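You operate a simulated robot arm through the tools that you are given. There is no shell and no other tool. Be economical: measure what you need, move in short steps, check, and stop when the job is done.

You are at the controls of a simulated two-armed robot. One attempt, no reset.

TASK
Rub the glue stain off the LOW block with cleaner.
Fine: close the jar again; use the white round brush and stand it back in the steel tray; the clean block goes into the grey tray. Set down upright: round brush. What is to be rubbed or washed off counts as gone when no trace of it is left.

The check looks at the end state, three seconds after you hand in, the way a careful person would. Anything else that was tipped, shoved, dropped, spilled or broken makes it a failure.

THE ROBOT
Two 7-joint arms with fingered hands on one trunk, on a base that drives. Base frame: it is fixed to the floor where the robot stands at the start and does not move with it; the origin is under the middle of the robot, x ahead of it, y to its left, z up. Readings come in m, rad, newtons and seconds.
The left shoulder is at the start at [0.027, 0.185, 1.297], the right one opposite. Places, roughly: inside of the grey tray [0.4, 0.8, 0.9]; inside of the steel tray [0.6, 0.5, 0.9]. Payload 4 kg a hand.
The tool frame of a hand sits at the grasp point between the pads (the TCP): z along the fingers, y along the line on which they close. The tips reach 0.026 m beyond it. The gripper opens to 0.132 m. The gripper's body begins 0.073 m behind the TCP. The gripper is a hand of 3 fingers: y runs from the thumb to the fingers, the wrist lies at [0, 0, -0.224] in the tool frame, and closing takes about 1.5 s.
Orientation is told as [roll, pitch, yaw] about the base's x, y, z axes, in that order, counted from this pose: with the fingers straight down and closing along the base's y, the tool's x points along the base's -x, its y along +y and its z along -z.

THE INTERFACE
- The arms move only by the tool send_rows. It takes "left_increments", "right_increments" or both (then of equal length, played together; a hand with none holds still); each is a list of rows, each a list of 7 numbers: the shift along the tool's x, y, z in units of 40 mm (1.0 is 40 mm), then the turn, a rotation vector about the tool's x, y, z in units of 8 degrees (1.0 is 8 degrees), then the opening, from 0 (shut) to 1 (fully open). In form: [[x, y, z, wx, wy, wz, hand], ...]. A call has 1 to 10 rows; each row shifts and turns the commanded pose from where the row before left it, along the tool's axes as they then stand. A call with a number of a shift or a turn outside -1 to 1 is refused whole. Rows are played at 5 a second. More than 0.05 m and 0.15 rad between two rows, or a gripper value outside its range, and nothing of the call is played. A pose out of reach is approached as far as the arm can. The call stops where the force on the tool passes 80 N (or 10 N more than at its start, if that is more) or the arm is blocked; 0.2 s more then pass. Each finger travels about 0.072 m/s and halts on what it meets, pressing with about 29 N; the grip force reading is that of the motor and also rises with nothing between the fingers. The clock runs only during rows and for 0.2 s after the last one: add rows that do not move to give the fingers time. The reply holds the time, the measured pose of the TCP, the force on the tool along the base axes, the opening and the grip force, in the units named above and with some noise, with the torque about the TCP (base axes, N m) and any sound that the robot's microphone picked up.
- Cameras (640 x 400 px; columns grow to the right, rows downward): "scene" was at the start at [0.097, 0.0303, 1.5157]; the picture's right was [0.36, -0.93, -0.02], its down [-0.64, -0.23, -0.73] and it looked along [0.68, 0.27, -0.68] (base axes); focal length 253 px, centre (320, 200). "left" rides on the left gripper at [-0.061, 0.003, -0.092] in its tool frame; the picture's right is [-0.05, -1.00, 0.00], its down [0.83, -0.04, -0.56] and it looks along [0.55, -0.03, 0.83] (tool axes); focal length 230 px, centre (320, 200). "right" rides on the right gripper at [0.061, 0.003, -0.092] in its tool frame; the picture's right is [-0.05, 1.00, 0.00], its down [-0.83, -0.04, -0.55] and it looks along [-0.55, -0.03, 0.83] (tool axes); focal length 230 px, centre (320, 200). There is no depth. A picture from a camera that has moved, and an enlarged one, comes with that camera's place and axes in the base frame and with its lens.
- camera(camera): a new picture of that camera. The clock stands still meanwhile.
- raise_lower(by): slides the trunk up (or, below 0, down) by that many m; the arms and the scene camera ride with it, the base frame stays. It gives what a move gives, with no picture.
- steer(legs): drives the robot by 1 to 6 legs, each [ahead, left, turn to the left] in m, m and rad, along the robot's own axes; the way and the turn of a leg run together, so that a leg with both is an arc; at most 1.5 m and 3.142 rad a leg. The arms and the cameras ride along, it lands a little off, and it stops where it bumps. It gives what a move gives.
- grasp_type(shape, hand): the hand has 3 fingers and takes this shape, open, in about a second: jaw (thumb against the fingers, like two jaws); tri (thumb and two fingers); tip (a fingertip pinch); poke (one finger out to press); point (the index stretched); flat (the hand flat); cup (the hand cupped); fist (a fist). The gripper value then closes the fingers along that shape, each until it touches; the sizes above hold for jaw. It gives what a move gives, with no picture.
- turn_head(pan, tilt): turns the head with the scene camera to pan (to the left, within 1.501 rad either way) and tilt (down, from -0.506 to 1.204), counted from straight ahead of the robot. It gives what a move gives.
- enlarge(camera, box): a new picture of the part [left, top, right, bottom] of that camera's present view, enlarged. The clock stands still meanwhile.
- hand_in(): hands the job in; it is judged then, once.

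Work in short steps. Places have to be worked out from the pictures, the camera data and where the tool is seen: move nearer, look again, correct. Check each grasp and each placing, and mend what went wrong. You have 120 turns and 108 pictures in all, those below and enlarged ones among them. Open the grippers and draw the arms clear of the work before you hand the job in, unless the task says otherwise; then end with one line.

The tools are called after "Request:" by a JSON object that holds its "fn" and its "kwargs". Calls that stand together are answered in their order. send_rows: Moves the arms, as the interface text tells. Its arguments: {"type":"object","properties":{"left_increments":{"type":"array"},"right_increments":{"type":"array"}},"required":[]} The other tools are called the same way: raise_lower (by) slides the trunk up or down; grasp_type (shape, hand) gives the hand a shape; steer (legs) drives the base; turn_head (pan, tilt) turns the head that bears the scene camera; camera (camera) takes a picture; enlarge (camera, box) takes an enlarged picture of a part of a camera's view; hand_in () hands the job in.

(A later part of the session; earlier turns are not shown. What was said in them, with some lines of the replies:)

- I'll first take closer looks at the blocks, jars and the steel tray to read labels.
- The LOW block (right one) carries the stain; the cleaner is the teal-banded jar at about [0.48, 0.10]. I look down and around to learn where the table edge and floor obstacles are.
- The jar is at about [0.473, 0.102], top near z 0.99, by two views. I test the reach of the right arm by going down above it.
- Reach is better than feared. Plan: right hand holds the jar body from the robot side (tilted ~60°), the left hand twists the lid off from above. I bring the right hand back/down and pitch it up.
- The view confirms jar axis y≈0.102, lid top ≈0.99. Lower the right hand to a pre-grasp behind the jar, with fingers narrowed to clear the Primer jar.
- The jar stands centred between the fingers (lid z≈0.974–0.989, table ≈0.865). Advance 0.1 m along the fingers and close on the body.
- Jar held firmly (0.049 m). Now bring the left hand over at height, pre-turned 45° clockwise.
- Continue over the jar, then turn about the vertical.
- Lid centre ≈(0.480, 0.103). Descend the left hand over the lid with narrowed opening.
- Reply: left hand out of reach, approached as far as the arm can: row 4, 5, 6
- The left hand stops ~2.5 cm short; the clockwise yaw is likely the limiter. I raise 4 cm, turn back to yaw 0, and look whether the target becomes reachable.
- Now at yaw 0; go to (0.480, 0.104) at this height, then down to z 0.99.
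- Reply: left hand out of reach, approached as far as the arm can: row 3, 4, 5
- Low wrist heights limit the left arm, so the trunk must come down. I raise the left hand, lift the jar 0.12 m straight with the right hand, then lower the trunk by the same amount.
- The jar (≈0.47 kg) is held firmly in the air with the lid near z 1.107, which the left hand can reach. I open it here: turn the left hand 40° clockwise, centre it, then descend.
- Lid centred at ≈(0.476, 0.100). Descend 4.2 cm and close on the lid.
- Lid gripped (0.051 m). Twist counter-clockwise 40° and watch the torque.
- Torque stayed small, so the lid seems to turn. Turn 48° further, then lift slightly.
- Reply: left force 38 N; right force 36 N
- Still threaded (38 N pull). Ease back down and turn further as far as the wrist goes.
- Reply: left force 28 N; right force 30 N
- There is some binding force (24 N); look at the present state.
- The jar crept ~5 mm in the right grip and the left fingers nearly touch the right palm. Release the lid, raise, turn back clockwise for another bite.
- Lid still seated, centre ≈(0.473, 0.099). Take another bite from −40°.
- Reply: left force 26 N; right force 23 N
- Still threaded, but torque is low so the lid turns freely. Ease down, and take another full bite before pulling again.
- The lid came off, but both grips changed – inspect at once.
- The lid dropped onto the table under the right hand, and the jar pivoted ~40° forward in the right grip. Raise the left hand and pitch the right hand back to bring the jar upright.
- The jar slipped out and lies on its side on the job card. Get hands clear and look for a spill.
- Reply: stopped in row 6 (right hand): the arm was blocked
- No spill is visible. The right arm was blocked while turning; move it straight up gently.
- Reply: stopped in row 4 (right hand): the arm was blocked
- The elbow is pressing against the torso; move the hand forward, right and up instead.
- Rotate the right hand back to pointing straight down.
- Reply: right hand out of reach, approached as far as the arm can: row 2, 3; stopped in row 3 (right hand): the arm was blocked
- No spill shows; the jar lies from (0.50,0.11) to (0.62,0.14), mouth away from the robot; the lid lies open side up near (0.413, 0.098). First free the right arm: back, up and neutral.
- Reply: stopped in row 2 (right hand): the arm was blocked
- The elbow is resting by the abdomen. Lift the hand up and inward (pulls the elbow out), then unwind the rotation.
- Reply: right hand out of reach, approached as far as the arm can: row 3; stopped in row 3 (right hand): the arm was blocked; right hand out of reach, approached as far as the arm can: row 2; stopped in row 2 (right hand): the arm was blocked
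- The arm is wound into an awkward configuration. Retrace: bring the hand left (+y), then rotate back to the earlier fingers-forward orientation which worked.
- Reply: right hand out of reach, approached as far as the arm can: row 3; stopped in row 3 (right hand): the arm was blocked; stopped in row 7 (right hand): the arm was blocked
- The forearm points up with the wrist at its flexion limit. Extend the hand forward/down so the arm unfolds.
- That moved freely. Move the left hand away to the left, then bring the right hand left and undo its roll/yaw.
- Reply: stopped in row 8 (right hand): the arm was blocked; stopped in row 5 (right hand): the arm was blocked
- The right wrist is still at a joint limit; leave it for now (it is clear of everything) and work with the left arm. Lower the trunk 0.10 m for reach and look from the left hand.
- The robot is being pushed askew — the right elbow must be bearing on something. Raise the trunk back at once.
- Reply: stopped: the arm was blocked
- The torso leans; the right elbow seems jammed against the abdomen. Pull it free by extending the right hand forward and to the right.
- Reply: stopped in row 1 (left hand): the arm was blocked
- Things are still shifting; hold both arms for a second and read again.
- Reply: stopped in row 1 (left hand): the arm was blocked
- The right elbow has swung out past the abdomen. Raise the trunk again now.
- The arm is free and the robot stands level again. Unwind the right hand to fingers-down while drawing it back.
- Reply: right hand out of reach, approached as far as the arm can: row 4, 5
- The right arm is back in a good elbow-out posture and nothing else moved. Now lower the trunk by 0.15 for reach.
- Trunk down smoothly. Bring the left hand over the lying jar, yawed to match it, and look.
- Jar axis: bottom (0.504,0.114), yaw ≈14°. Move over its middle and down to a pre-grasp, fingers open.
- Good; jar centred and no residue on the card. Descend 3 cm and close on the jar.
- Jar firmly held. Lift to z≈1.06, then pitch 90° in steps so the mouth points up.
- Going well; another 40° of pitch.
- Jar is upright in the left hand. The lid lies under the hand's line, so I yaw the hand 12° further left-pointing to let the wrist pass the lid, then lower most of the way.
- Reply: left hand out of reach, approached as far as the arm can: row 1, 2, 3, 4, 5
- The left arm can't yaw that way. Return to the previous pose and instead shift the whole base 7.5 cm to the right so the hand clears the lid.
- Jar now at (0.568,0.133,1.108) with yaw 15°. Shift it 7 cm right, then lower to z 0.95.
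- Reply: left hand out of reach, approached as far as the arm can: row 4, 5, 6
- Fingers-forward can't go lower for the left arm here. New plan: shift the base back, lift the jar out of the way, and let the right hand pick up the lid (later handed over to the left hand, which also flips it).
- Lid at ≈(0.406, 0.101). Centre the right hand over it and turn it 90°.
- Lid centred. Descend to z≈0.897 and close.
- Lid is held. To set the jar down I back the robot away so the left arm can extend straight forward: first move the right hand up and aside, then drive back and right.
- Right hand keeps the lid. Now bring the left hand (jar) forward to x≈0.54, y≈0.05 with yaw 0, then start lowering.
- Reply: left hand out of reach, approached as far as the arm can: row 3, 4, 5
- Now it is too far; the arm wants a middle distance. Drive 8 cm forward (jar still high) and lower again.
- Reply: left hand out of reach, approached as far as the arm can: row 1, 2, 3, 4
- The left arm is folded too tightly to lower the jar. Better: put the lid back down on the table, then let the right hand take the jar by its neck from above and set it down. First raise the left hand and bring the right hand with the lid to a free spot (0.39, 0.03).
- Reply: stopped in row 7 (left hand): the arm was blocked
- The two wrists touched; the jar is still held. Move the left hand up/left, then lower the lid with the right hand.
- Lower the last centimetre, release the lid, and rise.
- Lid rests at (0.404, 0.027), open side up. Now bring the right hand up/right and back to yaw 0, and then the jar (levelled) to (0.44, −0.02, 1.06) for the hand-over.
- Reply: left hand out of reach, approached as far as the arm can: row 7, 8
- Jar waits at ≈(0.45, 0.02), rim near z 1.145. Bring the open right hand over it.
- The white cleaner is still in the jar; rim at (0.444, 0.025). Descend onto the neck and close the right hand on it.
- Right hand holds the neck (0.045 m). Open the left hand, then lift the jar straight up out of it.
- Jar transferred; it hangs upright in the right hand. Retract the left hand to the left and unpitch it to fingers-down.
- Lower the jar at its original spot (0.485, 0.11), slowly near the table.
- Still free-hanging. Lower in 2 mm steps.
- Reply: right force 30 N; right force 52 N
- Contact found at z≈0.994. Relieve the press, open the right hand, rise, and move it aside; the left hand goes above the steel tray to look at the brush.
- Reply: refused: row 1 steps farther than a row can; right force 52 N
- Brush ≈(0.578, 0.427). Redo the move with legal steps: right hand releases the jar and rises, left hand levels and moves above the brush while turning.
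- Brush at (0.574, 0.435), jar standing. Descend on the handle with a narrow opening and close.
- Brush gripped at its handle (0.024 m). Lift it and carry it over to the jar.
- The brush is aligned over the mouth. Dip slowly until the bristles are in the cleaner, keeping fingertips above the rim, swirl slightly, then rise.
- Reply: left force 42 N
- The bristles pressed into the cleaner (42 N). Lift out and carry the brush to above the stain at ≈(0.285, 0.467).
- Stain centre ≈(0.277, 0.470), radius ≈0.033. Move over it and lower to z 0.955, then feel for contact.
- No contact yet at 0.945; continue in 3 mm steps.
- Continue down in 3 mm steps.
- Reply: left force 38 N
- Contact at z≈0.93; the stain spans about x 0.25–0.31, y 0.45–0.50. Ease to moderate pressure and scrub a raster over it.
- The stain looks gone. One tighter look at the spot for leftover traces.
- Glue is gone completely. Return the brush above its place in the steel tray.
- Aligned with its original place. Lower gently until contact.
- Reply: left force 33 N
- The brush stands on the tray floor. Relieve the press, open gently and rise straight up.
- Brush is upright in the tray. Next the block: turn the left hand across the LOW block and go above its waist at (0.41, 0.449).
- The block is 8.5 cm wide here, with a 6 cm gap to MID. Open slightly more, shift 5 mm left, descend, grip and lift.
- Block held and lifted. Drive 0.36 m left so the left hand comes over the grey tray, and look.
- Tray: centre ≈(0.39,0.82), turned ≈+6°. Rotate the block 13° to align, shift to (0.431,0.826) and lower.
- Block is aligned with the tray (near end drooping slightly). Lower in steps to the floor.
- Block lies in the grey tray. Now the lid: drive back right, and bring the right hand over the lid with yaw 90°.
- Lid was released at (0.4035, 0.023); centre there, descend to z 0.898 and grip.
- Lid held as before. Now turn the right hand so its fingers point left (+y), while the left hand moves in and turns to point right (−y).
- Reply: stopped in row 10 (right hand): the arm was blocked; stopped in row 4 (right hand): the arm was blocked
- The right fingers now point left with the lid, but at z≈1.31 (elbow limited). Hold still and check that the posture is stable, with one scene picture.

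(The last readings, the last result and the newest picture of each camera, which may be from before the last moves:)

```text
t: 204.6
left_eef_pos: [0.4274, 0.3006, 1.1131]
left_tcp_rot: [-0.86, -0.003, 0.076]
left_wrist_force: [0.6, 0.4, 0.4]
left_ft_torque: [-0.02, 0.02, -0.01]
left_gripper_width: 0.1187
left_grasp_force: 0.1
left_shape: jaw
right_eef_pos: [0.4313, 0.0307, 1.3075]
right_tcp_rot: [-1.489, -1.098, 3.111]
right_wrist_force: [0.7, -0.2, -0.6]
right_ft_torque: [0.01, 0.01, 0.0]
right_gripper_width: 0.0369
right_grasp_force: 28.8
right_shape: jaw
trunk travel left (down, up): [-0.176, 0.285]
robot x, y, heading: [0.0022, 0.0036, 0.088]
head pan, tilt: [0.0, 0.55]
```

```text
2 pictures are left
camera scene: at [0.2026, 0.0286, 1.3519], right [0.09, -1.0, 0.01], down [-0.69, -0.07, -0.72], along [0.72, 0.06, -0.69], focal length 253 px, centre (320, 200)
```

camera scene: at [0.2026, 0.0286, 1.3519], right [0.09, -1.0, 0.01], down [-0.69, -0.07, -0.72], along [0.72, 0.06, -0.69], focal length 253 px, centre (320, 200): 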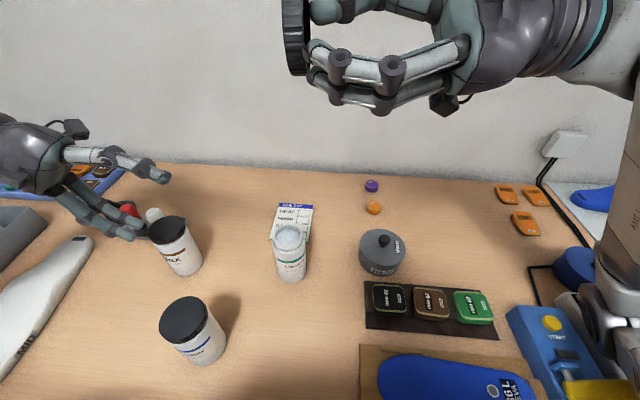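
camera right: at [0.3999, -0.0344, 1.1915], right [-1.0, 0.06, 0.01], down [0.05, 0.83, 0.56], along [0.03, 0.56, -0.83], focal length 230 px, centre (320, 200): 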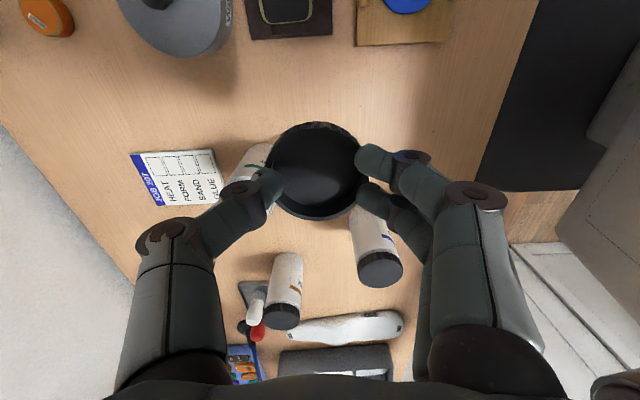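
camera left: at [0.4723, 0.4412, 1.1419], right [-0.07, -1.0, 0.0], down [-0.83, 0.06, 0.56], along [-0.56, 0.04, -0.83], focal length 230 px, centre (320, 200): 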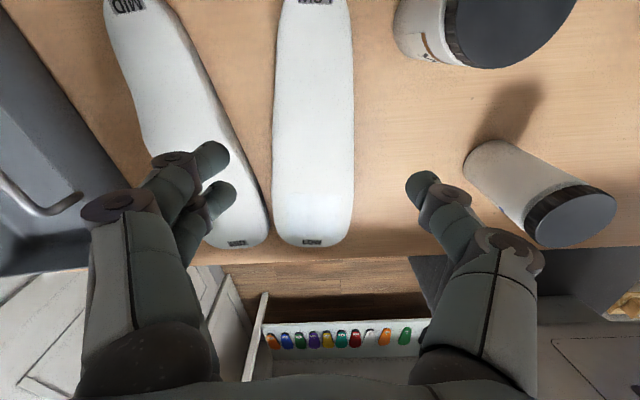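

Stable: the lid (closed face left, y≈0.054–0.074, z≈1.31) is presented well. Finish turning the left hand, raise it to the lid height.

Request:
{"fn": "send_rows", "kwargs": {"left_increments": [[0, 0, 0, 1, 0, 0, 0.85], [0, 0, 0, 1, 0, 0, 0.85], [0, 0, 0, 1, 0, 0, 0.85], [0, 0, 0, 1, 0, 0, 0.85], [0, 0, 0, 1, 0, 0, 0.85], [0, 0, 0, 0.1, 0.54, 0, 0.85], [0, -0.9, 0.35, 0, 0, 0, 0.85], [0, -0.9, 0.35, 0, 0, 0, 0.85], [0, -0.9, 0.35, 0, 0, 0, 0.85], [0, -0.9, 0.35, 0, 0, 0, 0.85]]}}

Request:
{"fn": "send_rows", "kwargs": {"left_increments": [[0, -0.9, 0.5, 0, 0, 0, 0.85], [0, -0.4, 0.5, 0, 0, 0, 0.85], [0, 0, 0, 0, 0, 0, 0.85]]}}

```text
t: 206.8
left_eef_pos: [0.4312, 0.2451, 1.2573]
left_tcp_rot: [-1.57, -0.001, -0.001]
left_wrist_force: [0.2, -0.1, -0.9]
left_ft_torque: [-0.04, -0.01, 0.05]
left_gripper_width: 0.1125
left_grasp_force: 0.0
left_shape: jaw
right_eef_pos: [0.4325, 0.0304, 1.3087]
right_tcp_rot: [-1.493, -1.096, 3.113]
right_wrist_force: [0.5, 0.3, 0.3]
right_ft_torque: [-0.03, -0.01, -0.02]
right_gripper_width: 0.0364
right_grasp_force: 29.4
right_shape: jaw
trunk travel left (down, up): [-0.176, 0.285]
robot x, y, heading: [0.0057, 0.0037, 0.083]
head pan, tilt: [0.0, 0.55]
```

```text
t: 207.6
left_eef_pos: [0.4279, 0.2049, 1.3092]
left_tcp_rot: [-1.569, -0.002, -0.002]
left_wrist_force: [0.5, -0.1, 0.5]
left_ft_torque: [0.0, -0.01, 0.03]
left_gripper_width: 0.1125
left_grasp_force: 0.1
left_shape: jaw
right_eef_pos: [0.433, 0.0288, 1.3087]
right_tcp_rot: [-1.492, -1.095, 3.114]
right_wrist_force: [-0.2, 0.6, -1.0]
right_ft_torque: [0.02, 0.01, 0.0]
right_gripper_width: 0.0368
right_grasp_force: 29.1
right_shape: jaw
trunk travel left (down, up): [-0.176, 0.285]
robot x, y, heading: [0.0073, -0.0052, 0.078]
head pan, tilt: [0.0, 0.55]
```

Both hands line up. Approach with the left hand to y≈0.087 and close on the lid.

Request:
{"fn": "send_rows", "kwargs": {"left_increments": [[-0.09, 0, 0.8, 0, 0, 0, 0.85], [0, 0, 0.8, 0, 0, 0, 0.85], [0, 0, 0.8, 0, 0, 0, 0.8], [0, 0, 0.54, 0, 0, 0, 0.75], [0, 0, 0, 0, 0, 0, 0.5], [0, 0, 0, 0, 0, 0, 0.3], [0, 0, 0, 0, 0, 0, 0.2], [0, 0, 0, 0, 0, 0, 0.2], [0, 0, 0, 0, 0, 0, 0.2]]}}

Request:
{"fn": "send_rows", "kwargs": {"right_increments": [[0, 0, 0, 0, 0, 0, 0.35], [0, 0, 0, 0, 0, 0, 0.5], [0, 0, 0, 0, 0, 0, 0.6], [0, 0, 0, 0, 0, 0, 0.6]], "left_increments": [[0, 0, 0, 0, 0, 0, 0.2], [0, 0, 0, 0, 0, 0, 0.2], [0, 0, 0, 0, 0, 0, 0.2], [0, 0, 0, 0, 0, 0, 0.2]]}}

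Request:
{"fn": "camera", "kwargs": {"camera": "left"}}

```text
t: 209.6
left_eef_pos: [0.4338, 0.084, 1.3087]
left_tcp_rot: [-1.57, -0.001, -0.003]
left_wrist_force: [-1.9, -1.8, 0.4]
left_ft_torque: [0.02, -0.05, -0.02]
left_gripper_width: 0.0524
left_grasp_force: 29.3
left_shape: jaw
right_eef_pos: [0.4343, 0.029, 1.3089]
right_tcp_rot: [-1.491, -1.1, 3.113]
right_wrist_force: [1.9, 2.0, -0.3]
right_ft_torque: [0.01, 0.07, -0.06]
right_gripper_width: 0.0365
right_grasp_force: 29.3
right_shape: jaw
trunk travel left (down, up): [-0.176, 0.285]
robot x, y, heading: [0.0051, -0.0003, 0.079]
head pan, tilt: [0.0, 0.55]
```

```text
t: 210.6
left_eef_pos: [0.4338, 0.0839, 1.308]
left_tcp_rot: [-1.571, -0.001, 0.0]
left_wrist_force: [-0.1, -0.1, 0.4]
left_ft_torque: [-0.02, 0.01, -0.02]
left_gripper_width: 0.0524
left_grasp_force: 29.0
left_shape: jaw
right_eef_pos: [0.4352, 0.0289, 1.3074]
right_tcp_rot: [-1.491, -1.096, 3.113]
right_wrist_force: [-0.1, 0.1, -0.4]
right_ft_torque: [-0.01, -0.01, 0.01]
right_gripper_width: 0.0785
right_grasp_force: 0.0
right_shape: jaw
trunk travel left (down, up): [-0.176, 0.285]
robot x, y, heading: [0.0085, -0.0007, 0.082]
head pan, tilt: [0.0, 0.55]
```

```text
1 pictures are left
camera left: at [0.4953, 0.1749, 1.3067], right [0.05, 0.0, 1.0], down [-0.83, 0.56, 0.04], along [-0.56, -0.83, 0.03], focal length 230 px, centre (320, 200)
```

left: 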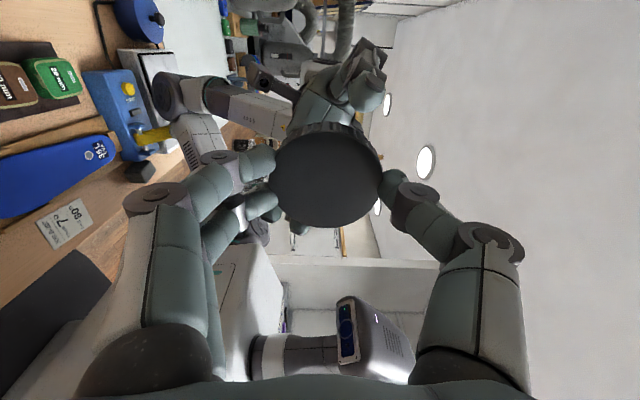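

The left hand holds the lid properly (closed face toward its palm). Withdraw left to pull it clear, and move the right hand away to the right.

Request:
{"fn": "send_rows", "kwargs": {"left_increments": [[0, 0, -0.5, 0, 0, 0, 0.2], [0, 0, -0.8, 0, 0, 0, 0.2], [0, 0, -0.8, 0, 0, 0, 0.2], [0, 0, -0.8, 0, 0, 0, 0.2], [0, 0, 0, 0, 0, 0, 0.2]]}}

Request:
{"fn": "send_rows", "kwargs": {"right_increments": [[0, 0, -0.7, 0, 0, 0, 0.8], [0, 0, -0.8, 0, 0, 0, 1], [0, 0, -0.8, 0, 0, 0, 1], [0, 0, -0.8, 0, 0, 0, 1]]}}

Request:
{"fn": "send_rows", "kwargs": {"left_increments": [[0, 0, 0, -1, 0, 0, 0.2], [0, 0, 0, -1, 0, 0, 0.2], [0, 0, 0, -1, 0, 0, 0.2], [0, 0, 0, -1, 0, 0, 0.2], [0, 0, 0, -1, 0, 0, 0.2], [0, 0, 0, -1, 0, 0, 0.2], [0, 0, 0, -1, 0, 0, 0.2], [0, 0, 0, -1, 0, 0, 0.2], [0, 0, 0, -1, 0, 0, 0.2], [0, 0, 0, -1, 0, 0, 0.2]]}}

```text
t: 211.8
left_eef_pos: [0.4345, 0.1992, 1.3094]
left_tcp_rot: [-1.57, -0.001, -0.002]
left_wrist_force: [-0.5, 0.3, -0.4]
left_ft_torque: [-0.01, 0.0, 0.01]
left_gripper_width: 0.0521
left_grasp_force: 28.8
left_shape: jaw
right_eef_pos: [0.4339, 0.0281, 1.3091]
right_tcp_rot: [-1.494, -1.098, 3.114]
right_wrist_force: [0.5, -0.3, 0.6]
right_ft_torque: [0.01, 0.0, 0.02]
right_gripper_width: 0.0786
right_grasp_force: 0.1
right_shape: jaw
trunk travel left (down, up): [-0.176, 0.285]
robot x, y, heading: [0.0074, 0.0002, 0.083]
head pan, tilt: [0.0, 0.55]
```

```text
t: 213.0
left_eef_pos: [0.4262, 0.2145, 1.3171]
left_tcp_rot: [-1.58, -0.017, 0.03]
left_wrist_force: [0.7, -1.1, -0.7]
left_ft_torque: [-0.01, 0.0, -0.09]
left_gripper_width: 0.0522
left_grasp_force: 28.9
left_shape: jaw
right_eef_pos: [0.4306, -0.0853, 1.3462]
right_tcp_rot: [-1.436, -0.994, 3.065]
right_wrist_force: [2.0, -0.7, 0.0]
right_ft_torque: [-0.1, -0.02, 0.13]
right_gripper_width: 0.1322
right_grasp_force: 0.0
right_shape: jaw
trunk travel left (down, up): [-0.176, 0.285]
robot x, y, heading: [0.0198, -0.0109, 0.11]
head pan, tilt: [0.0, 0.55]
stopped in row 4 (right hand): the arm was blocked; the commanded pose is now the measured one
```

```text
t: 215.4
left_eef_pos: [0.4432, 0.2117, 1.3072]
left_tcp_rot: [-0.176, -0.002, 0.047]
left_wrist_force: [0.6, -0.2, -0.1]
left_ft_torque: [0.01, -0.04, 0.0]
left_gripper_width: 0.0517
left_grasp_force: 28.5
left_shape: jaw
right_eef_pos: [0.4508, -0.0848, 1.3348]
right_tcp_rot: [-1.475, -1.019, 3.131]
right_wrist_force: [-0.2, 0.0, 0.8]
right_ft_torque: [-0.05, 0.01, -0.08]
right_gripper_width: 0.1317
right_grasp_force: 0.1
right_shape: jaw
trunk travel left (down, up): [-0.176, 0.285]
robot x, y, heading: [0.0247, -0.0077, 0.13]
head pan, tilt: [0.0, 0.55]
stopped in row 10 (left hand): the arm was blocked; the commanded pose is now the measured one
```

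Right jammed again but both hands are clear of each other. Level the left hand and carry the lid over the jar at (0.483, 0.110), then turn it counter-clockwise to prepare for screwing.

Request:
{"fn": "send_rows", "kwargs": {"left_increments": [[0, 0, 0, -0.63, 0, 0.17, 0.2], [0, 0, 0, -0.63, 0, 0.17, 0.2], [-0.33, -0.85, 0.4, 0, 0, 0, 0.2], [-0.33, -0.85, 0.4, 0, 0, 0, 0.2], [-0.33, -0.85, 0.4, 0, 0, 0, 0.2], [0, 0, 0.9, 0, 0, 0, 0.2], [0, 0, 0.9, 0, 0, 0, 0.2], [0, 0, 0.9, 0, 0, 0, 0.2], [0, 0, 0.9, 0, 0, 0, 0.2], [0, 0, 0.8, 0, 0, 0, 0.2]]}}

Request:
{"fn": "send_rows", "kwargs": {"left_increments": [[0, 0, 0, 0, 0, -1, 0.2], [0, 0, 0, 0, 0, -1, 0.2], [0, 0, 0, 0, 0, -1, 0.2], [0, 0, 0, 0, 0, -1, 0.2], [0, 0, 0, 0, 0, -1, 0.2], [0, 0, 0, 0, 0, -1, 0.2], [0, 0, 0, 0, 0, -1, 0.2], [0, 0, 0, 0, 0, -1, 0.2], [0, 0, 0, 0, 0, -1, 0.2], [0, 0, 0, 0, 0, 0, 0.2]]}}

```text
t: 217.6
left_eef_pos: [0.4898, 0.1115, 1.0824]
left_tcp_rot: [0.002, -0.004, -0.003]
left_wrist_force: [0.6, -0.3, -0.8]
left_ft_torque: [0.02, 0.02, 0.0]
left_gripper_width: 0.0517
left_grasp_force: 29.0
left_shape: jaw
right_eef_pos: [0.4547, -0.0861, 1.3358]
right_tcp_rot: [-1.472, -1.021, 3.122]
right_wrist_force: [-0.4, -0.1, -0.6]
right_ft_torque: [-0.01, 0.0, 0.02]
right_gripper_width: 0.1319
right_grasp_force: 0.0
right_shape: jaw
trunk travel left (down, up): [-0.176, 0.285]
robot x, y, heading: [0.0213, -0.0063, 0.132]
head pan, tilt: [0.0, 0.55]
```

```text
t: 219.8
left_eef_pos: [0.4874, 0.1092, 1.0847]
left_tcp_rot: [-0.001, -0.003, 1.255]
left_wrist_force: [0.0, -0.5, -0.8]
left_ft_torque: [0.01, -0.02, -0.05]
left_gripper_width: 0.0515
left_grasp_force: 29.0
left_shape: jaw
right_eef_pos: [0.4532, -0.0878, 1.3342]
right_tcp_rot: [-1.475, -1.018, 3.124]
right_wrist_force: [-0.3, -0.9, 0.4]
right_ft_torque: [-0.02, 0.0, 0.0]
right_gripper_width: 0.1321
right_grasp_force: 0.0
right_shape: jaw
trunk travel left (down, up): [-0.176, 0.285]
robot x, y, heading: [0.027, -0.0111, 0.131]
head pan, tilt: [0.0, 0.55]
```

Centre to (0.485, 0.110) and lower the lid toward the rim, feeling for contact.

Request:
{"fn": "send_rows", "kwargs": {"left_increments": [[0.02, 0.07, 0.6, 0, 0, 0, 0.2], [0, 0, 0.6, 0, 0, 0, 0.2], [0, 0, 0.25, 0, 0, 0, 0.2], [0, 0, 0, 0, 0, 0, 0.2]]}}

Request:
{"fn": "send_rows", "kwargs": {"left_increments": [[0, 0, 0.1, 0, 0, 0, 0.2], [0, 0, 0.1, 0, 0, 0, 0.2], [0, 0, 0, 0, 0, 0, 0.2]]}}

Request:
{"fn": "send_rows", "kwargs": {"left_increments": [[0, 0, 0.1, 0, 0, 0, 0.2], [0, 0, 0, 0, 0, 0, 0.2]]}}

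```text
t: 220.8
left_eef_pos: [0.4859, 0.1083, 1.0272]
left_tcp_rot: [-0.001, -0.004, 1.254]
left_wrist_force: [-0.4, -1.1, -0.4]
left_ft_torque: [-0.03, -0.03, 0.0]
left_gripper_width: 0.0515
left_grasp_force: 29.4
left_shape: jaw
right_eef_pos: [0.453, -0.0871, 1.3359]
right_tcp_rot: [-1.475, -1.02, 3.124]
right_wrist_force: [0.0, 0.7, -0.1]
right_ft_torque: [-0.01, -0.03, -0.02]
right_gripper_width: 0.1318
right_grasp_force: 0.0
right_shape: jaw
trunk travel left (down, up): [-0.176, 0.285]
robot x, y, heading: [0.0255, -0.0082, 0.129]
head pan, tilt: [0.0, 0.55]
```

```text
t: 221.6
left_eef_pos: [0.4835, 0.1087, 1.0187]
left_tcp_rot: [-0.002, -0.004, 1.253]
left_wrist_force: [-0.4, 0.5, 0.5]
left_ft_torque: [0.04, -0.01, 0.02]
left_gripper_width: 0.052
left_grasp_force: 29.2
left_shape: jaw
right_eef_pos: [0.4532, -0.088, 1.3357]
right_tcp_rot: [-1.476, -1.02, 3.126]
right_wrist_force: [0.0, -0.1, -0.6]
right_ft_torque: [0.01, 0.01, 0.03]
right_gripper_width: 0.132
right_grasp_force: 0.0
right_shape: jaw
trunk travel left (down, up): [-0.176, 0.285]
robot x, y, heading: [0.0208, -0.0126, 0.126]
head pan, tilt: [0.0, 0.55]
```

```text
t: 222.2
left_eef_pos: [0.4843, 0.1095, 1.0173]
left_tcp_rot: [-0.003, -0.003, 1.252]
left_wrist_force: [-1.0, 1.0, -0.6]
left_ft_torque: [0.01, 0.05, 0.04]
left_gripper_width: 0.0515
left_grasp_force: 28.7
left_shape: jaw
right_eef_pos: [0.4542, -0.0875, 1.336]
right_tcp_rot: [-1.473, -1.019, 3.125]
right_wrist_force: [-0.9, 0.3, 0.2]
right_ft_torque: [0.03, 0.01, -0.03]
right_gripper_width: 0.1319
right_grasp_force: 0.0
right_shape: jaw
trunk travel left (down, up): [-0.176, 0.285]
robot x, y, heading: [0.0211, -0.0085, 0.131]
head pan, tilt: [0.0, 0.55]
```

Still free at 1.017. Continue in 3–4 mm steps.

Request:
{"fn": "send_rows", "kwargs": {"left_increments": [[0, 0, 0.1, 0, 0, 0, 0.2], [0, 0, 0, 0, 0, 0, 0.2]]}}

Request:
{"fn": "send_rows", "kwargs": {"left_increments": [[0, 0, 0.1, 0, 0, 0, 0.2], [0, 0, 0, 0, 0, 0, 0.2]]}}

Request:
{"fn": "send_rows", "kwargs": {"left_increments": [[0, 0, 0.08, 0, 0, 0, 0.2], [0, 0, 0, 0, 0, 0, 0.2]]}}

```text
t: 222.8
left_eef_pos: [0.4837, 0.1085, 1.0126]
left_tcp_rot: [0.0, -0.003, 1.254]
left_wrist_force: [-0.7, 0.2, 1.2]
left_ft_torque: [0.01, -0.01, 0.02]
left_gripper_width: 0.0516
left_grasp_force: 28.9
left_shape: jaw
right_eef_pos: [0.4525, -0.0886, 1.3357]
right_tcp_rot: [-1.476, -1.018, 3.124]
right_wrist_force: [-0.5, 0.3, 1.0]
right_ft_torque: [-0.02, 0.01, -0.04]
right_gripper_width: 0.132
right_grasp_force: 0.0
right_shape: jaw
trunk travel left (down, up): [-0.176, 0.285]
robot x, y, heading: [0.0239, -0.0098, 0.13]
head pan, tilt: [0.0, 0.55]
```

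```text
t: 223.4
left_eef_pos: [0.4839, 0.1089, 1.0103]
left_tcp_rot: [-0.005, 0.0, 1.254]
left_wrist_force: [1.7, -2.4, 14.3]
left_ft_torque: [-0.07, -0.3, -0.07]
left_gripper_width: 0.0519
left_grasp_force: 29.1
left_shape: jaw
right_eef_pos: [0.4531, -0.0882, 1.3359]
right_tcp_rot: [-1.476, -1.02, 3.127]
right_wrist_force: [0.1, 0.7, -0.6]
right_ft_torque: [0.01, 0.03, -0.01]
right_gripper_width: 0.1318
right_grasp_force: 0.0
right_shape: jaw
trunk travel left (down, up): [-0.176, 0.285]
robot x, y, heading: [0.0221, -0.0082, 0.13]
head pan, tilt: [0.0, 0.55]
```

```text
t: 224.0
left_eef_pos: [0.4827, 0.1087, 1.0074]
left_tcp_rot: [-0.007, -0.002, 1.254]
left_wrist_force: [1.9, -4.0, 33.0]
left_ft_torque: [-0.15, -0.7, -0.07]
left_gripper_width: 0.0523
left_grasp_force: 29.2
left_shape: jaw
right_eef_pos: [0.4521, -0.0886, 1.3373]
right_tcp_rot: [-1.476, -1.018, 3.127]
right_wrist_force: [0.3, 0.2, -0.1]
right_ft_torque: [-0.01, 0.0, 0.02]
right_gripper_width: 0.1321
right_grasp_force: 0.2
right_shape: jaw
trunk travel left (down, up): [-0.176, 0.285]
robot x, y, heading: [0.0269, -0.0085, 0.129]
head pan, tilt: [0.0, 0.55]
```

Contact is on the +x side of the rim, so the lid sits ~4 mm too near the robot. Lift slightly, shift +x 4 mm, and press again.

Request:
{"fn": "send_rows", "kwargs": {"left_increments": [[0, 0, -0.25, 0, 0, 0, 0.2], [-0.03, -0.1, 0, 0, 0, 0, 0.2], [0, 0, 0.1, 0, 0, 0, 0.2], [0, 0, 0.1, 0, 0, 0, 0.2], [0, 0, 0, 0, 0, 0, 0.2]]}}

Request:
{"fn": "send_rows", "kwargs": {"left_increments": [[0, 0, 0.1, 0, 0, 0, 0.2], [0, 0, 0.05, 0, 0, 0, 0.2], [0, 0, 0, 0, 0, 0, 0.2]]}}

```text
t: 225.2
left_eef_pos: [0.4884, 0.1089, 1.0067]
left_tcp_rot: [0.0, -0.003, 1.252]
left_wrist_force: [-0.7, 0.6, 0.7]
left_ft_torque: [0.02, 0.03, -0.01]
left_gripper_width: 0.0524
left_grasp_force: 29.1
left_shape: jaw
right_eef_pos: [0.4537, -0.0881, 1.3351]
right_tcp_rot: [-1.475, -1.017, 3.124]
right_wrist_force: [0.2, -0.4, -0.2]
right_ft_torque: [0.01, 0.01, 0.02]
right_gripper_width: 0.1321
right_grasp_force: 0.0
right_shape: jaw
trunk travel left (down, up): [-0.176, 0.285]
robot x, y, heading: [0.0239, -0.0108, 0.132]
head pan, tilt: [0.0, 0.55]
```

```text
t: 226.0
left_eef_pos: [0.4884, 0.107, 1.001]
left_tcp_rot: [-0.005, -0.004, 1.253]
left_wrist_force: [5.4, -0.9, 19.5]
left_ft_torque: [0.03, -0.27, 0.02]
left_gripper_width: 0.0531
left_grasp_force: 28.9
left_shape: jaw
right_eef_pos: [0.4528, -0.0884, 1.3359]
right_tcp_rot: [-1.476, -1.021, 3.125]
right_wrist_force: [0.1, -0.2, -0.5]
right_ft_torque: [0.0, 0.0, 0.0]
right_gripper_width: 0.1318
right_grasp_force: 0.1
right_shape: jaw
trunk travel left (down, up): [-0.176, 0.285]
robot x, y, heading: [0.0225, -0.0083, 0.128]
head pan, tilt: [0.0, 0.55]
```

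The lid drops over the neck now (z 1.001, 20 N). Screw clockwise with light down pressure.

Request:
{"fn": "send_rows", "kwargs": {"left_increments": [[0, 0, 0.02, 0, 0, 1, 0.2], [0, 0, 0.02, 0, 0, 1, 0.2], [0, 0, 0.02, 0, 0, 1, 0.2], [0, 0, 0.02, 0, 0, 1, 0.2], [0, 0, 0.02, 0, 0, 1, 0.2], [0, 0, 0, 0, 0, 1, 0.2], [0, 0, 0, 0, 0, 1, 0.2]]}}

Request:
{"fn": "send_rows", "kwargs": {"left_increments": [[0, 0, 0, 0, 0, 1, 0.2], [0, 0, 0, 0, 0, 1, 0.2], [0, 0, 0, 0, 0, 1, 0.2], [0, 0, 0, 0, 0, 1, 0.2], [0, 0, 0, 0, 0, 1, 0.2], [0, 0, 0, 0, 0, 1, 0.2], [0, 0, 0, 0, 0, 1, 0.2]]}}

```text
t: 227.6
left_eef_pos: [0.4884, 0.1085, 0.9974]
left_tcp_rot: [-0.001, -0.004, 0.274]
left_wrist_force: [8.2, -1.6, 32.5]
left_ft_torque: [-0.05, -0.2, 0.04]
left_gripper_width: 0.0538
left_grasp_force: 28.8
left_shape: jaw
right_eef_pos: [0.4512, -0.0885, 1.3353]
right_tcp_rot: [-1.473, -1.018, 3.124]
right_wrist_force: [0.1, -0.2, 0.4]
right_ft_torque: [0.01, -0.04, 0.03]
right_gripper_width: 0.1316
right_grasp_force: 0.1
right_shape: jaw
trunk travel left (down, up): [-0.176, 0.285]
robot x, y, heading: [0.0236, -0.0044, 0.132]
head pan, tilt: [0.0, 0.55]
```

```text
t: 229.2
left_eef_pos: [0.487, 0.1071, 0.999]
left_tcp_rot: [0.004, -0.005, -0.706]
left_wrist_force: [7.4, -4.7, 32.5]
left_ft_torque: [-0.13, -0.18, 0.03]
left_gripper_width: 0.054
left_grasp_force: 28.9
left_shape: jaw
right_eef_pos: [0.4529, -0.0886, 1.3371]
right_tcp_rot: [-1.476, -1.018, 3.125]
right_wrist_force: [0.2, -0.4, -0.1]
right_ft_torque: [0.01, 0.01, 0.0]
right_gripper_width: 0.132
right_grasp_force: 0.1
right_shape: jaw
trunk travel left (down, up): [-0.176, 0.285]
robot x, y, heading: [0.0245, -0.0139, 0.128]
head pan, tilt: [0.0, 0.55]
```

Screwed 112°. Take a second bite: release, rise, turn back, regrip, and screw again.

Request:
{"fn": "send_rows", "kwargs": {"left_increments": [[0, 0, -0.15, 0, 0, 0, 0.2], [0, 0, 0, 0, 0, 0, 0.5], [0, 0, 0, 0, 0, 0, 0.68], [0, 0, -1, 0, 0, 0, 0.68], [0, 0, 0, 0, 0, -1, 0.68], [0, 0, 0, 0, 0, -1, 0.68], [0, 0, 0, 0, 0, -1, 0.68], [0, 0, 0, 0, 0, -1, 0.68], [0, 0, 0, 0, 0, -1, 0.68], [0, 0, 0, 0, 0, -1, 0.68]]}}

Request:
{"fn": "send_rows", "kwargs": {"left_increments": [[0, 0, 0, 0, 0, -1, 0.68], [0, 0, 0, 0, 0, -1, 0.68], [0, 0, 0, 0, 0, -1, 0.68], [0, 0, 0, 0, 0, -1, 0.68], [0, 0, 0, 0, 0, -1, 0.68], [0, 0, 0, 0, 0, -1, 0.68], [0, 0, 0, 0, 0, -1, 0.68], [0, 0, 0, 0, 0, -1, 0.68], [0, 0, 0.5, 0, 0, 0, 0.68], [0, 0, 0.5, 0, 0, 0, 0.68]]}}

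Request:
{"fn": "send_rows", "kwargs": {"left_increments": [[0, 0, 0.05, 0, 0, 0, 0.5], [0, 0, 0, 0, 0, 0, 0.3], [0, 0, 0, 0, 0, 0, 0.2], [0, 0, 0, 0, 0, 0, 0.2], [0, 0, 0, 0, 0, 0, 0.2], [0, 0, 0.05, 0, 0, 1, 0.2], [0, 0, 0.05, 0, 0, 1, 0.2], [0, 0, 0.03, 0, 0, 1, 0.2], [0, 0, 0.03, 0, 0, 1, 0.2], [0, 0, 0, 0, 0, 1, 0.2]]}}

Request:
{"fn": "send_rows", "kwargs": {"left_increments": [[0, 0, 0, 0, 0, 1, 0.2], [0, 0, 0, 0, 0, 1, 0.2], [0, 0, 0, 0, 0, 1, 0.2], [0, 0, 0, 0, 0, 1, 0.2], [0, 0, 0, 0, 0, 1, 0.2], [0, 0, 0, 0, 0, 1, 0.2], [0, 0, 0, 0, 0, 1, 0.2], [0, 0, 0, 0, 0, 1, 0.2], [0, 0, 0, 0, 0, 1, 0.2]]}}

```text
t: 231.4
left_eef_pos: [0.4883, 0.109, 1.0414]
left_tcp_rot: [0.002, -0.003, 0.138]
left_wrist_force: [-0.4, -0.4, -0.5]
left_ft_torque: [0.03, -0.01, 0.03]
left_gripper_width: 0.0894
left_grasp_force: 0.0
left_shape: jaw
right_eef_pos: [0.4527, -0.0892, 1.3359]
right_tcp_rot: [-1.476, -1.019, 3.125]
right_wrist_force: [0.2, 0.6, 1.0]
right_ft_torque: [0.05, -0.01, 0.0]
right_gripper_width: 0.1319
right_grasp_force: 0.1
right_shape: jaw
trunk travel left (down, up): [-0.176, 0.285]
robot x, y, heading: [0.0233, -0.0066, 0.125]
head pan, tilt: [0.0, 0.55]
```

```text
t: 233.6
left_eef_pos: [0.4873, 0.1073, 1.0005]
left_tcp_rot: [-0.003, -0.001, 1.252]
left_wrist_force: [-0.5, -0.1, 0.0]
left_ft_torque: [0.01, -0.04, 0.03]
left_gripper_width: 0.0893
left_grasp_force: 0.1
left_shape: jaw
right_eef_pos: [0.453, -0.0879, 1.3343]
right_tcp_rot: [-1.476, -1.019, 3.125]
right_wrist_force: [-0.2, -0.7, -0.1]
right_ft_torque: [0.03, 0.02, -0.02]
right_gripper_width: 0.1318
right_grasp_force: 0.1
right_shape: jaw
trunk travel left (down, up): [-0.176, 0.285]
robot x, y, heading: [0.0226, -0.0069, 0.131]
head pan, tilt: [0.0, 0.55]
```

```text
t: 235.8
left_eef_pos: [0.4888, 0.1073, 0.9952]
left_tcp_rot: [-0.004, -0.006, 0.551]
left_wrist_force: [10.0, -3.6, 29.2]
left_ft_torque: [-0.31, -0.26, 0.08]
left_gripper_width: 0.0516
left_grasp_force: 28.8
left_shape: jaw
right_eef_pos: [0.4534, -0.0876, 1.3363]
right_tcp_rot: [-1.474, -1.019, 3.123]
right_wrist_force: [0.3, 0.0, 0.0]
right_ft_torque: [-0.04, 0.01, 0.02]
right_gripper_width: 0.1321
right_grasp_force: 0.0
right_shape: jaw
trunk travel left (down, up): [-0.176, 0.285]
robot x, y, heading: [0.0221, -0.0085, 0.132]
head pan, tilt: [0.0, 0.55]
```

```text
t: 237.8
left_eef_pos: [0.4865, 0.1088, 0.994]
left_tcp_rot: [0.006, -0.001, -0.702]
left_wrist_force: [-5.5, -3.6, 22.3]
left_ft_torque: [-0.27, 0.27, 0.08]
left_gripper_width: 0.0517
left_grasp_force: 28.7
left_shape: jaw
right_eef_pos: [0.4505, -0.0891, 1.3369]
right_tcp_rot: [-1.476, -1.017, 3.126]
right_wrist_force: [-0.4, 0.7, -0.2]
right_ft_torque: [-0.04, 0.0, -0.01]
right_gripper_width: 0.132
right_grasp_force: 0.1
right_shape: jaw
trunk travel left (down, up): [-0.176, 0.285]
robot x, y, heading: [0.0225, -0.0073, 0.127]
head pan, tilt: [0.0, 0.55]
```

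224° so far with the lid gripped well. A third bite.

Request:
{"fn": "send_rows", "kwargs": {"left_increments": [[0, 0, -0.15, 0, 0, 0, 0.2], [0, 0, 0, 0, 0, 0, 0.5], [0, 0, 0, 0, 0, 0, 0.68], [0, 0, -1, 0, 0, 0, 0.68], [0, 0, 0, 0, 0, -1, 0.68], [0, 0, 0, 0, 0, -1, 0.68], [0, 0, 0, 0, 0, -1, 0.68], [0, 0, 0, 0, 0, -1, 0.68], [0, 0, 0, 0, 0, -1, 0.68], [0, 0, 0, 0, 0, -1, 0.68]]}}

Request:
{"fn": "send_rows", "kwargs": {"left_increments": [[0, 0, 0, 0, 0, -1, 0.68], [0, 0, 0, 0, 0, -1, 0.68], [0, 0, 0, 0, 0, -1, 0.68], [0, 0, 0, 0, 0, -1, 0.68], [0, 0, 0, 0, 0, -1, 0.68], [0, 0, 0, 0, 0, -1, 0.68], [0, 0, 0, 0, 0, -1, 0.68], [0, 0, 0, 0, 0, -1, 0.68], [0, 0, 0.5, 0, 0, 0, 0.68], [0, 0, 0.5, 0, 0, 0, 0.68]]}}

Request:
{"fn": "send_rows", "kwargs": {"left_increments": [[0, 0, 0.05, 0, 0, 0, 0.5], [0, 0, 0, 0, 0, 0, 0.3], [0, 0, 0, 0, 0, 0, 0.2], [0, 0, 0, 0, 0, 0, 0.2], [0, 0, 0, 0, 0, 0, 0.2], [0, 0, 0.04, 0, 0, 1, 0.2], [0, 0, 0.03, 0, 0, 1, 0.2], [0, 0, 0.03, 0, 0, 1, 0.2], [0, 0, 0, 0, 0, 1, 0.2], [0, 0, 0, 0, 0, 1, 0.2]]}}

Request:
{"fn": "send_rows", "kwargs": {"left_increments": [[0, 0, 0, 0, 0, 1, 0.2], [0, 0, 0, 0, 0, 1, 0.2], [0, 0, 0, 0, 0, 1, 0.2], [0, 0, 0, 0, 0, 1, 0.2], [0, 0, 0, 0, 0, 1, 0.2], [0, 0, 0, 0, 0, 1, 0.2], [0, 0, 0, 0, 0, 1, 0.2], [0, 0, 0, 0, 0, 1, 0.2], [0, 0, 0, 0, 0, 1, 0.2]]}}

```text
t: 240.0
left_eef_pos: [0.4887, 0.1089, 1.0395]
left_tcp_rot: [0.001, -0.003, 0.139]
left_wrist_force: [0.7, -0.2, -0.6]
left_ft_torque: [0.02, -0.01, 0.04]
left_gripper_width: 0.0897
left_grasp_force: 0.0
left_shape: jaw
right_eef_pos: [0.4534, -0.0872, 1.3349]
right_tcp_rot: [-1.474, -1.019, 3.125]
right_wrist_force: [-0.4, 0.1, 0.2]
right_ft_torque: [0.02, 0.01, 0.01]
right_gripper_width: 0.1321
right_grasp_force: 0.2
right_shape: jaw
trunk travel left (down, up): [-0.176, 0.285]
robot x, y, heading: [0.0235, -0.0114, 0.129]
head pan, tilt: [0.0, 0.55]
```

```text
t: 242.2
left_eef_pos: [0.4874, 0.1093, 0.9998]
left_tcp_rot: [-0.002, -0.001, 1.253]
left_wrist_force: [0.0, 0.4, -0.4]
left_ft_torque: [0.02, -0.01, 0.0]
left_gripper_width: 0.0893
left_grasp_force: 0.1
left_shape: jaw
right_eef_pos: [0.4526, -0.0879, 1.3353]
right_tcp_rot: [-1.474, -1.019, 3.123]
right_wrist_force: [-0.1, -0.7, 1.2]
right_ft_torque: [-0.01, 0.01, -0.01]
right_gripper_width: 0.1319
right_grasp_force: 0.1
right_shape: jaw
trunk travel left (down, up): [-0.176, 0.285]
robot x, y, heading: [0.0261, -0.0108, 0.129]
head pan, tilt: [0.0, 0.55]
```

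```text
t: 244.4
left_eef_pos: [0.4878, 0.1079, 0.9934]
left_tcp_rot: [-0.002, -0.006, 0.554]
left_wrist_force: [3.5, 1.6, 14.9]
left_ft_torque: [-0.11, -0.15, 0.06]
left_gripper_width: 0.0517
left_grasp_force: 29.1
left_shape: jaw
right_eef_pos: [0.4522, -0.0872, 1.3366]
right_tcp_rot: [-1.477, -1.018, 3.125]
right_wrist_force: [-0.3, 0.9, -0.4]
right_ft_torque: [-0.02, 0.03, -0.01]
right_gripper_width: 0.1318
right_grasp_force: 0.1
right_shape: jaw
trunk travel left (down, up): [-0.176, 0.285]
robot x, y, heading: [0.0299, -0.0099, 0.128]
head pan, tilt: [0.0, 0.55]
```

```text
t: 246.4
left_eef_pos: [0.4878, 0.1076, 0.9924]
left_tcp_rot: [0.004, 0.0, -0.705]
left_wrist_force: [-0.2, -1.5, 5.4]
left_ft_torque: [-0.27, 0.2, 0.05]
left_gripper_width: 0.0518
left_grasp_force: 29.6
left_shape: jaw
right_eef_pos: [0.4524, -0.0875, 1.3359]
right_tcp_rot: [-1.476, -1.02, 3.123]
right_wrist_force: [0.2, -0.2, -0.3]
right_ft_torque: [0.01, 0.0, 0.0]
right_gripper_width: 0.1316
right_grasp_force: 0.0
right_shape: jaw
trunk travel left (down, up): [-0.176, 0.285]
robot x, y, heading: [0.0216, -0.0096, 0.129]
head pan, tilt: [0.0, 0.55]
```

The down-force falls while turning, so the thread is drawing the lid down. Another bite until it seats.

Request:
{"fn": "send_rows", "kwargs": {"left_increments": [[0, 0, -0.05, 0, 0, 0, 0.2], [0, 0, 0, 0, 0, 0, 0.5], [0, 0, 0, 0, 0, 0, 0.68], [0, 0, -1, 0, 0, 0, 0.68], [0, 0, 0, 0, 0, -1, 0.68], [0, 0, 0, 0, 0, -1, 0.68], [0, 0, 0, 0, 0, -1, 0.68], [0, 0, 0, 0, 0, -1, 0.68], [0, 0, 0, 0, 0, -1, 0.68], [0, 0, 0, 0, 0, -1, 0.68]]}}

Request:
{"fn": "send_rows", "kwargs": {"left_increments": [[0, 0, 0, 0, 0, -1, 0.68], [0, 0, 0, 0, 0, -1, 0.68], [0, 0, 0, 0, 0, -1, 0.68], [0, 0, 0, 0, 0, -1, 0.68], [0, 0, 0, 0, 0, -1, 0.68], [0, 0, 0, 0, 0, -1, 0.68], [0, 0, 0, 0, 0, -1, 0.68], [0, 0, 0, 0, 0, -1, 0.68], [0, 0, 0.5, 0, 0, 0, 0.68], [0, 0, 0.5, 0, 0, 0, 0.68]]}}

Request:
{"fn": "send_rows", "kwargs": {"left_increments": [[0, 0, 0.05, 0, 0, 0, 0.5], [0, 0, 0, 0, 0, 0, 0.3], [0, 0, 0, 0, 0, 0, 0.2], [0, 0, 0, 0, 0, 0, 0.2], [0, 0, 0, 0, 0, 0, 0.2], [0, 0, 0.04, 0, 0, 1, 0.2], [0, 0, 0.03, 0, 0, 1, 0.2], [0, 0, 0.03, 0, 0, 1, 0.2], [0, 0, 0, 0, 0, 1, 0.2], [0, 0, 0, 0, 0, 1, 0.2]]}}

Request:
{"fn": "send_rows", "kwargs": {"left_increments": [[0, 0, 0, 0, 0, 1, 0.2], [0, 0, 0, 0, 0, 1, 0.2], [0, 0, 0, 0, 0, 1, 0.2], [0, 0, 0, 0, 0, 1, 0.2], [0, 0, 0, 0, 0, 1, 0.2], [0, 0, 0, 0, 0, 1, 0.2], [0, 0, 0, 0, 0, 1, 0.2], [0, 0, 0, 0, 0, 1, 0.2], [0, 0, 0, 0, 0, 1, 0.2]]}}

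```text
t: 248.6
left_eef_pos: [0.489, 0.1081, 1.0347]
left_tcp_rot: [0.002, -0.004, 0.139]
left_wrist_force: [0.7, -0.4, 0.1]
left_ft_torque: [0.03, 0.03, 0.0]
left_gripper_width: 0.0895
left_grasp_force: 0.1
left_shape: jaw
right_eef_pos: [0.4523, -0.0876, 1.3363]
right_tcp_rot: [-1.476, -1.02, 3.126]
right_wrist_force: [0.0, -0.4, 0.3]
right_ft_torque: [0.02, -0.01, 0.0]
right_gripper_width: 0.1318
right_grasp_force: 0.2
right_shape: jaw
trunk travel left (down, up): [-0.176, 0.285]
robot x, y, heading: [0.0238, -0.0115, 0.132]
head pan, tilt: [0.0, 0.55]
```

```text
t: 250.8
left_eef_pos: [0.4864, 0.1078, 0.9937]
left_tcp_rot: [-0.003, -0.001, 1.253]
left_wrist_force: [-0.8, -0.1, -0.4]
left_ft_torque: [-0.03, -0.01, 0.03]
left_gripper_width: 0.0894
left_grasp_force: 0.1
left_shape: jaw
right_eef_pos: [0.4515, -0.0889, 1.336]
right_tcp_rot: [-1.475, -1.019, 3.124]
right_wrist_force: [1.3, -0.3, -0.5]
right_ft_torque: [-0.03, -0.01, -0.01]
right_gripper_width: 0.1317
right_grasp_force: 0.1
right_shape: jaw
trunk travel left (down, up): [-0.176, 0.285]
robot x, y, heading: [0.0202, -0.0099, 0.13]
head pan, tilt: [0.0, 0.55]
```

```text
t: 253.0
left_eef_pos: [0.4873, 0.1074, 0.9905]
left_tcp_rot: [-0.001, -0.005, 0.552]
left_wrist_force: [-0.1, 0.2, 10.7]
left_ft_torque: [0.05, 0.02, 0.18]
left_gripper_width: 0.0509
left_grasp_force: 28.6
left_shape: jaw
right_eef_pos: [0.4525, -0.0885, 1.3343]
right_tcp_rot: [-1.476, -1.019, 3.124]
right_wrist_force: [0.4, 0.3, 0.1]
right_ft_torque: [0.0, 0.01, -0.01]
right_gripper_width: 0.132
right_grasp_force: 0.0
right_shape: jaw
trunk travel left (down, up): [-0.176, 0.285]
robot x, y, heading: [0.0245, -0.0088, 0.128]
head pan, tilt: [0.0, 0.55]
```

```text
t: 255.0
left_eef_pos: [0.4887, 0.1084, 0.9904]
left_tcp_rot: [0.003, -0.002, -0.703]
left_wrist_force: [-0.1, -0.3, 9.6]
left_ft_torque: [-0.01, -0.03, 0.16]
left_gripper_width: 0.0508
left_grasp_force: 28.6
left_shape: jaw
right_eef_pos: [0.4512, -0.0874, 1.3359]
right_tcp_rot: [-1.475, -1.017, 3.125]
right_wrist_force: [-0.8, -0.3, 0.1]
right_ft_torque: [-0.04, 0.01, 0.0]
right_gripper_width: 0.1319
right_grasp_force: 0.0
right_shape: jaw
trunk travel left (down, up): [-0.176, 0.285]
robot x, y, heading: [0.0248, -0.0091, 0.131]
head pan, tilt: [0.0, 0.55]
```

The lid is seated: torque rose to 0.17 N·m and the jar turns with it. Release, rise, and move the left hand clear.

Request:
{"fn": "send_rows", "kwargs": {"left_increments": [[0, 0, -0.08, 0, 0, 0, 0.2], [0, 0, 0, 0, 0, 0, 0.5], [0, 0, 0, 0, 0, 0, 0.75], [0, 0, -0.6, 0, 0, 0, 0.8], [0, 0, -0.9, 0, 0, 0, 0.9], [0, 0, -0.9, 0, 0, 0, 1], [0, 0, -0.9, 0, 0, 0, 1], [0, 0, -0.9, 0, 0, 0, 1], [0, 0, -0.9, 0, 0, 0, 1], [0, 0, -0.5, 0, 0, 0, 1]]}}

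Request:
{"fn": "send_rows", "kwargs": {"left_increments": [[0.55, 0.65, 0, 0, 0, 0, 1], [0.55, 0.65, 0, 0, 0, 0, 1], [0.55, 0.65, 0, 0, 0, 0, 1], [0.55, 0.65, 0, 0, 0, 0, 1], [0.55, 0.65, 0, 0, 0, 0, 1], [0, 0, 0, 0, 0, 0, 1]]}}

Request:
{"fn": "turn_head", "kwargs": {"pan": 0.2, "tilt": 0.8}}

Request:
{"fn": "camera", "kwargs": {"camera": "scene"}}

```text
t: 257.2
left_eef_pos: [0.4837, 0.1067, 1.2163]
left_tcp_rot: [0.003, -0.002, -0.702]
left_wrist_force: [-0.7, 0.6, 0.3]
left_ft_torque: [0.01, 0.01, 0.0]
left_gripper_width: 0.1319
left_grasp_force: 0.1
left_shape: jaw
right_eef_pos: [0.4526, -0.0875, 1.3351]
right_tcp_rot: [-1.475, -1.018, 3.125]
right_wrist_force: [0.4, -0.4, 0.0]
right_ft_torque: [0.0, 0.01, 0.01]
right_gripper_width: 0.132
right_grasp_force: 0.1
right_shape: jaw
trunk travel left (down, up): [-0.176, 0.285]
robot x, y, heading: [0.0228, -0.0106, 0.125]
head pan, tilt: [0.0, 0.55]
```

```text
t: 258.6
left_eef_pos: [0.4874, 0.2762, 1.2151]
left_tcp_rot: [0.003, -0.001, -0.7]
left_wrist_force: [-0.3, 0.6, -0.3]
left_ft_torque: [-0.04, 0.03, -0.02]
left_gripper_width: 0.1319
left_grasp_force: 0.1
left_shape: jaw
right_eef_pos: [0.4532, -0.0879, 1.3365]
right_tcp_rot: [-1.475, -1.017, 3.123]
right_wrist_force: [0.1, 0.0, 0.6]
right_ft_torque: [0.0, 0.01, -0.02]
right_gripper_width: 0.1319
right_grasp_force: 0.1
right_shape: jaw
trunk travel left (down, up): [-0.176, 0.285]
robot x, y, heading: [0.0232, -0.0104, 0.13]
head pan, tilt: [0.0, 0.55]
```

```text
t: 259.4
left_eef_pos: [0.4872, 0.2779, 1.2155]
left_tcp_rot: [0.002, -0.001, -0.701]
left_wrist_force: [0.1, 0.5, -0.1]
left_ft_torque: [-0.01, -0.02, -0.02]
left_gripper_width: 0.132
left_grasp_force: 0.1
left_shape: jaw
right_eef_pos: [0.4533, -0.0878, 1.335]
right_tcp_rot: [-1.474, -1.019, 3.124]
right_wrist_force: [0.2, -0.4, 0.4]
right_ft_torque: [0.0, 0.02, 0.0]
right_gripper_width: 0.1319
right_grasp_force: 0.1
right_shape: jaw
trunk travel left (down, up): [-0.176, 0.285]
robot x, y, heading: [0.0219, -0.0046, 0.129]
head pan, tilt: [0.201, 0.799]
```

```text
0 pictures are left
camera scene: at [0.207, 0.0401, 1.3326], right [0.32, -0.95, -0.03], down [-0.81, -0.25, -0.53], along [0.49, 0.2, -0.85], focal length 253 px, centre (320, 200)
```

scene: 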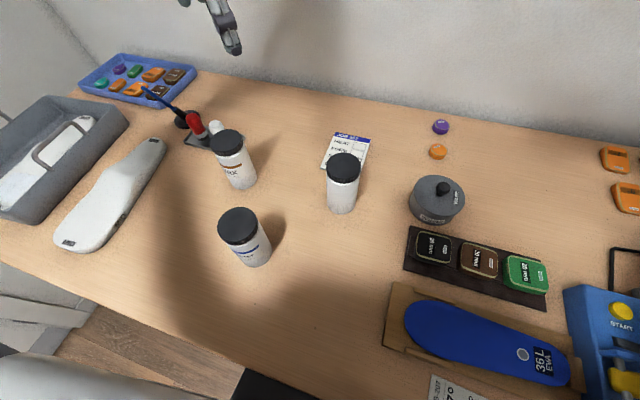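

The cleaner jar is closed and standing, the brush is in the steel tray, the clean block is in the grey tray, and both hands are open and clear. I hand the job in.

Request:
{"fn": "hand_in", "kwargs": {}}

```text
The job is handed in.
```

The job is handed in. The glue stain is off the LOW block with no trace left, and the block is in the grey tray. The white round brush stands upright in the steel tray, and the cleaner jar is screwed shut near its original spot. Along the way the jar slipped from the gripper, fell open onto the job card and lay on its side. The pictures showed no spill and I stood it back up, but that mishap may count against the result.
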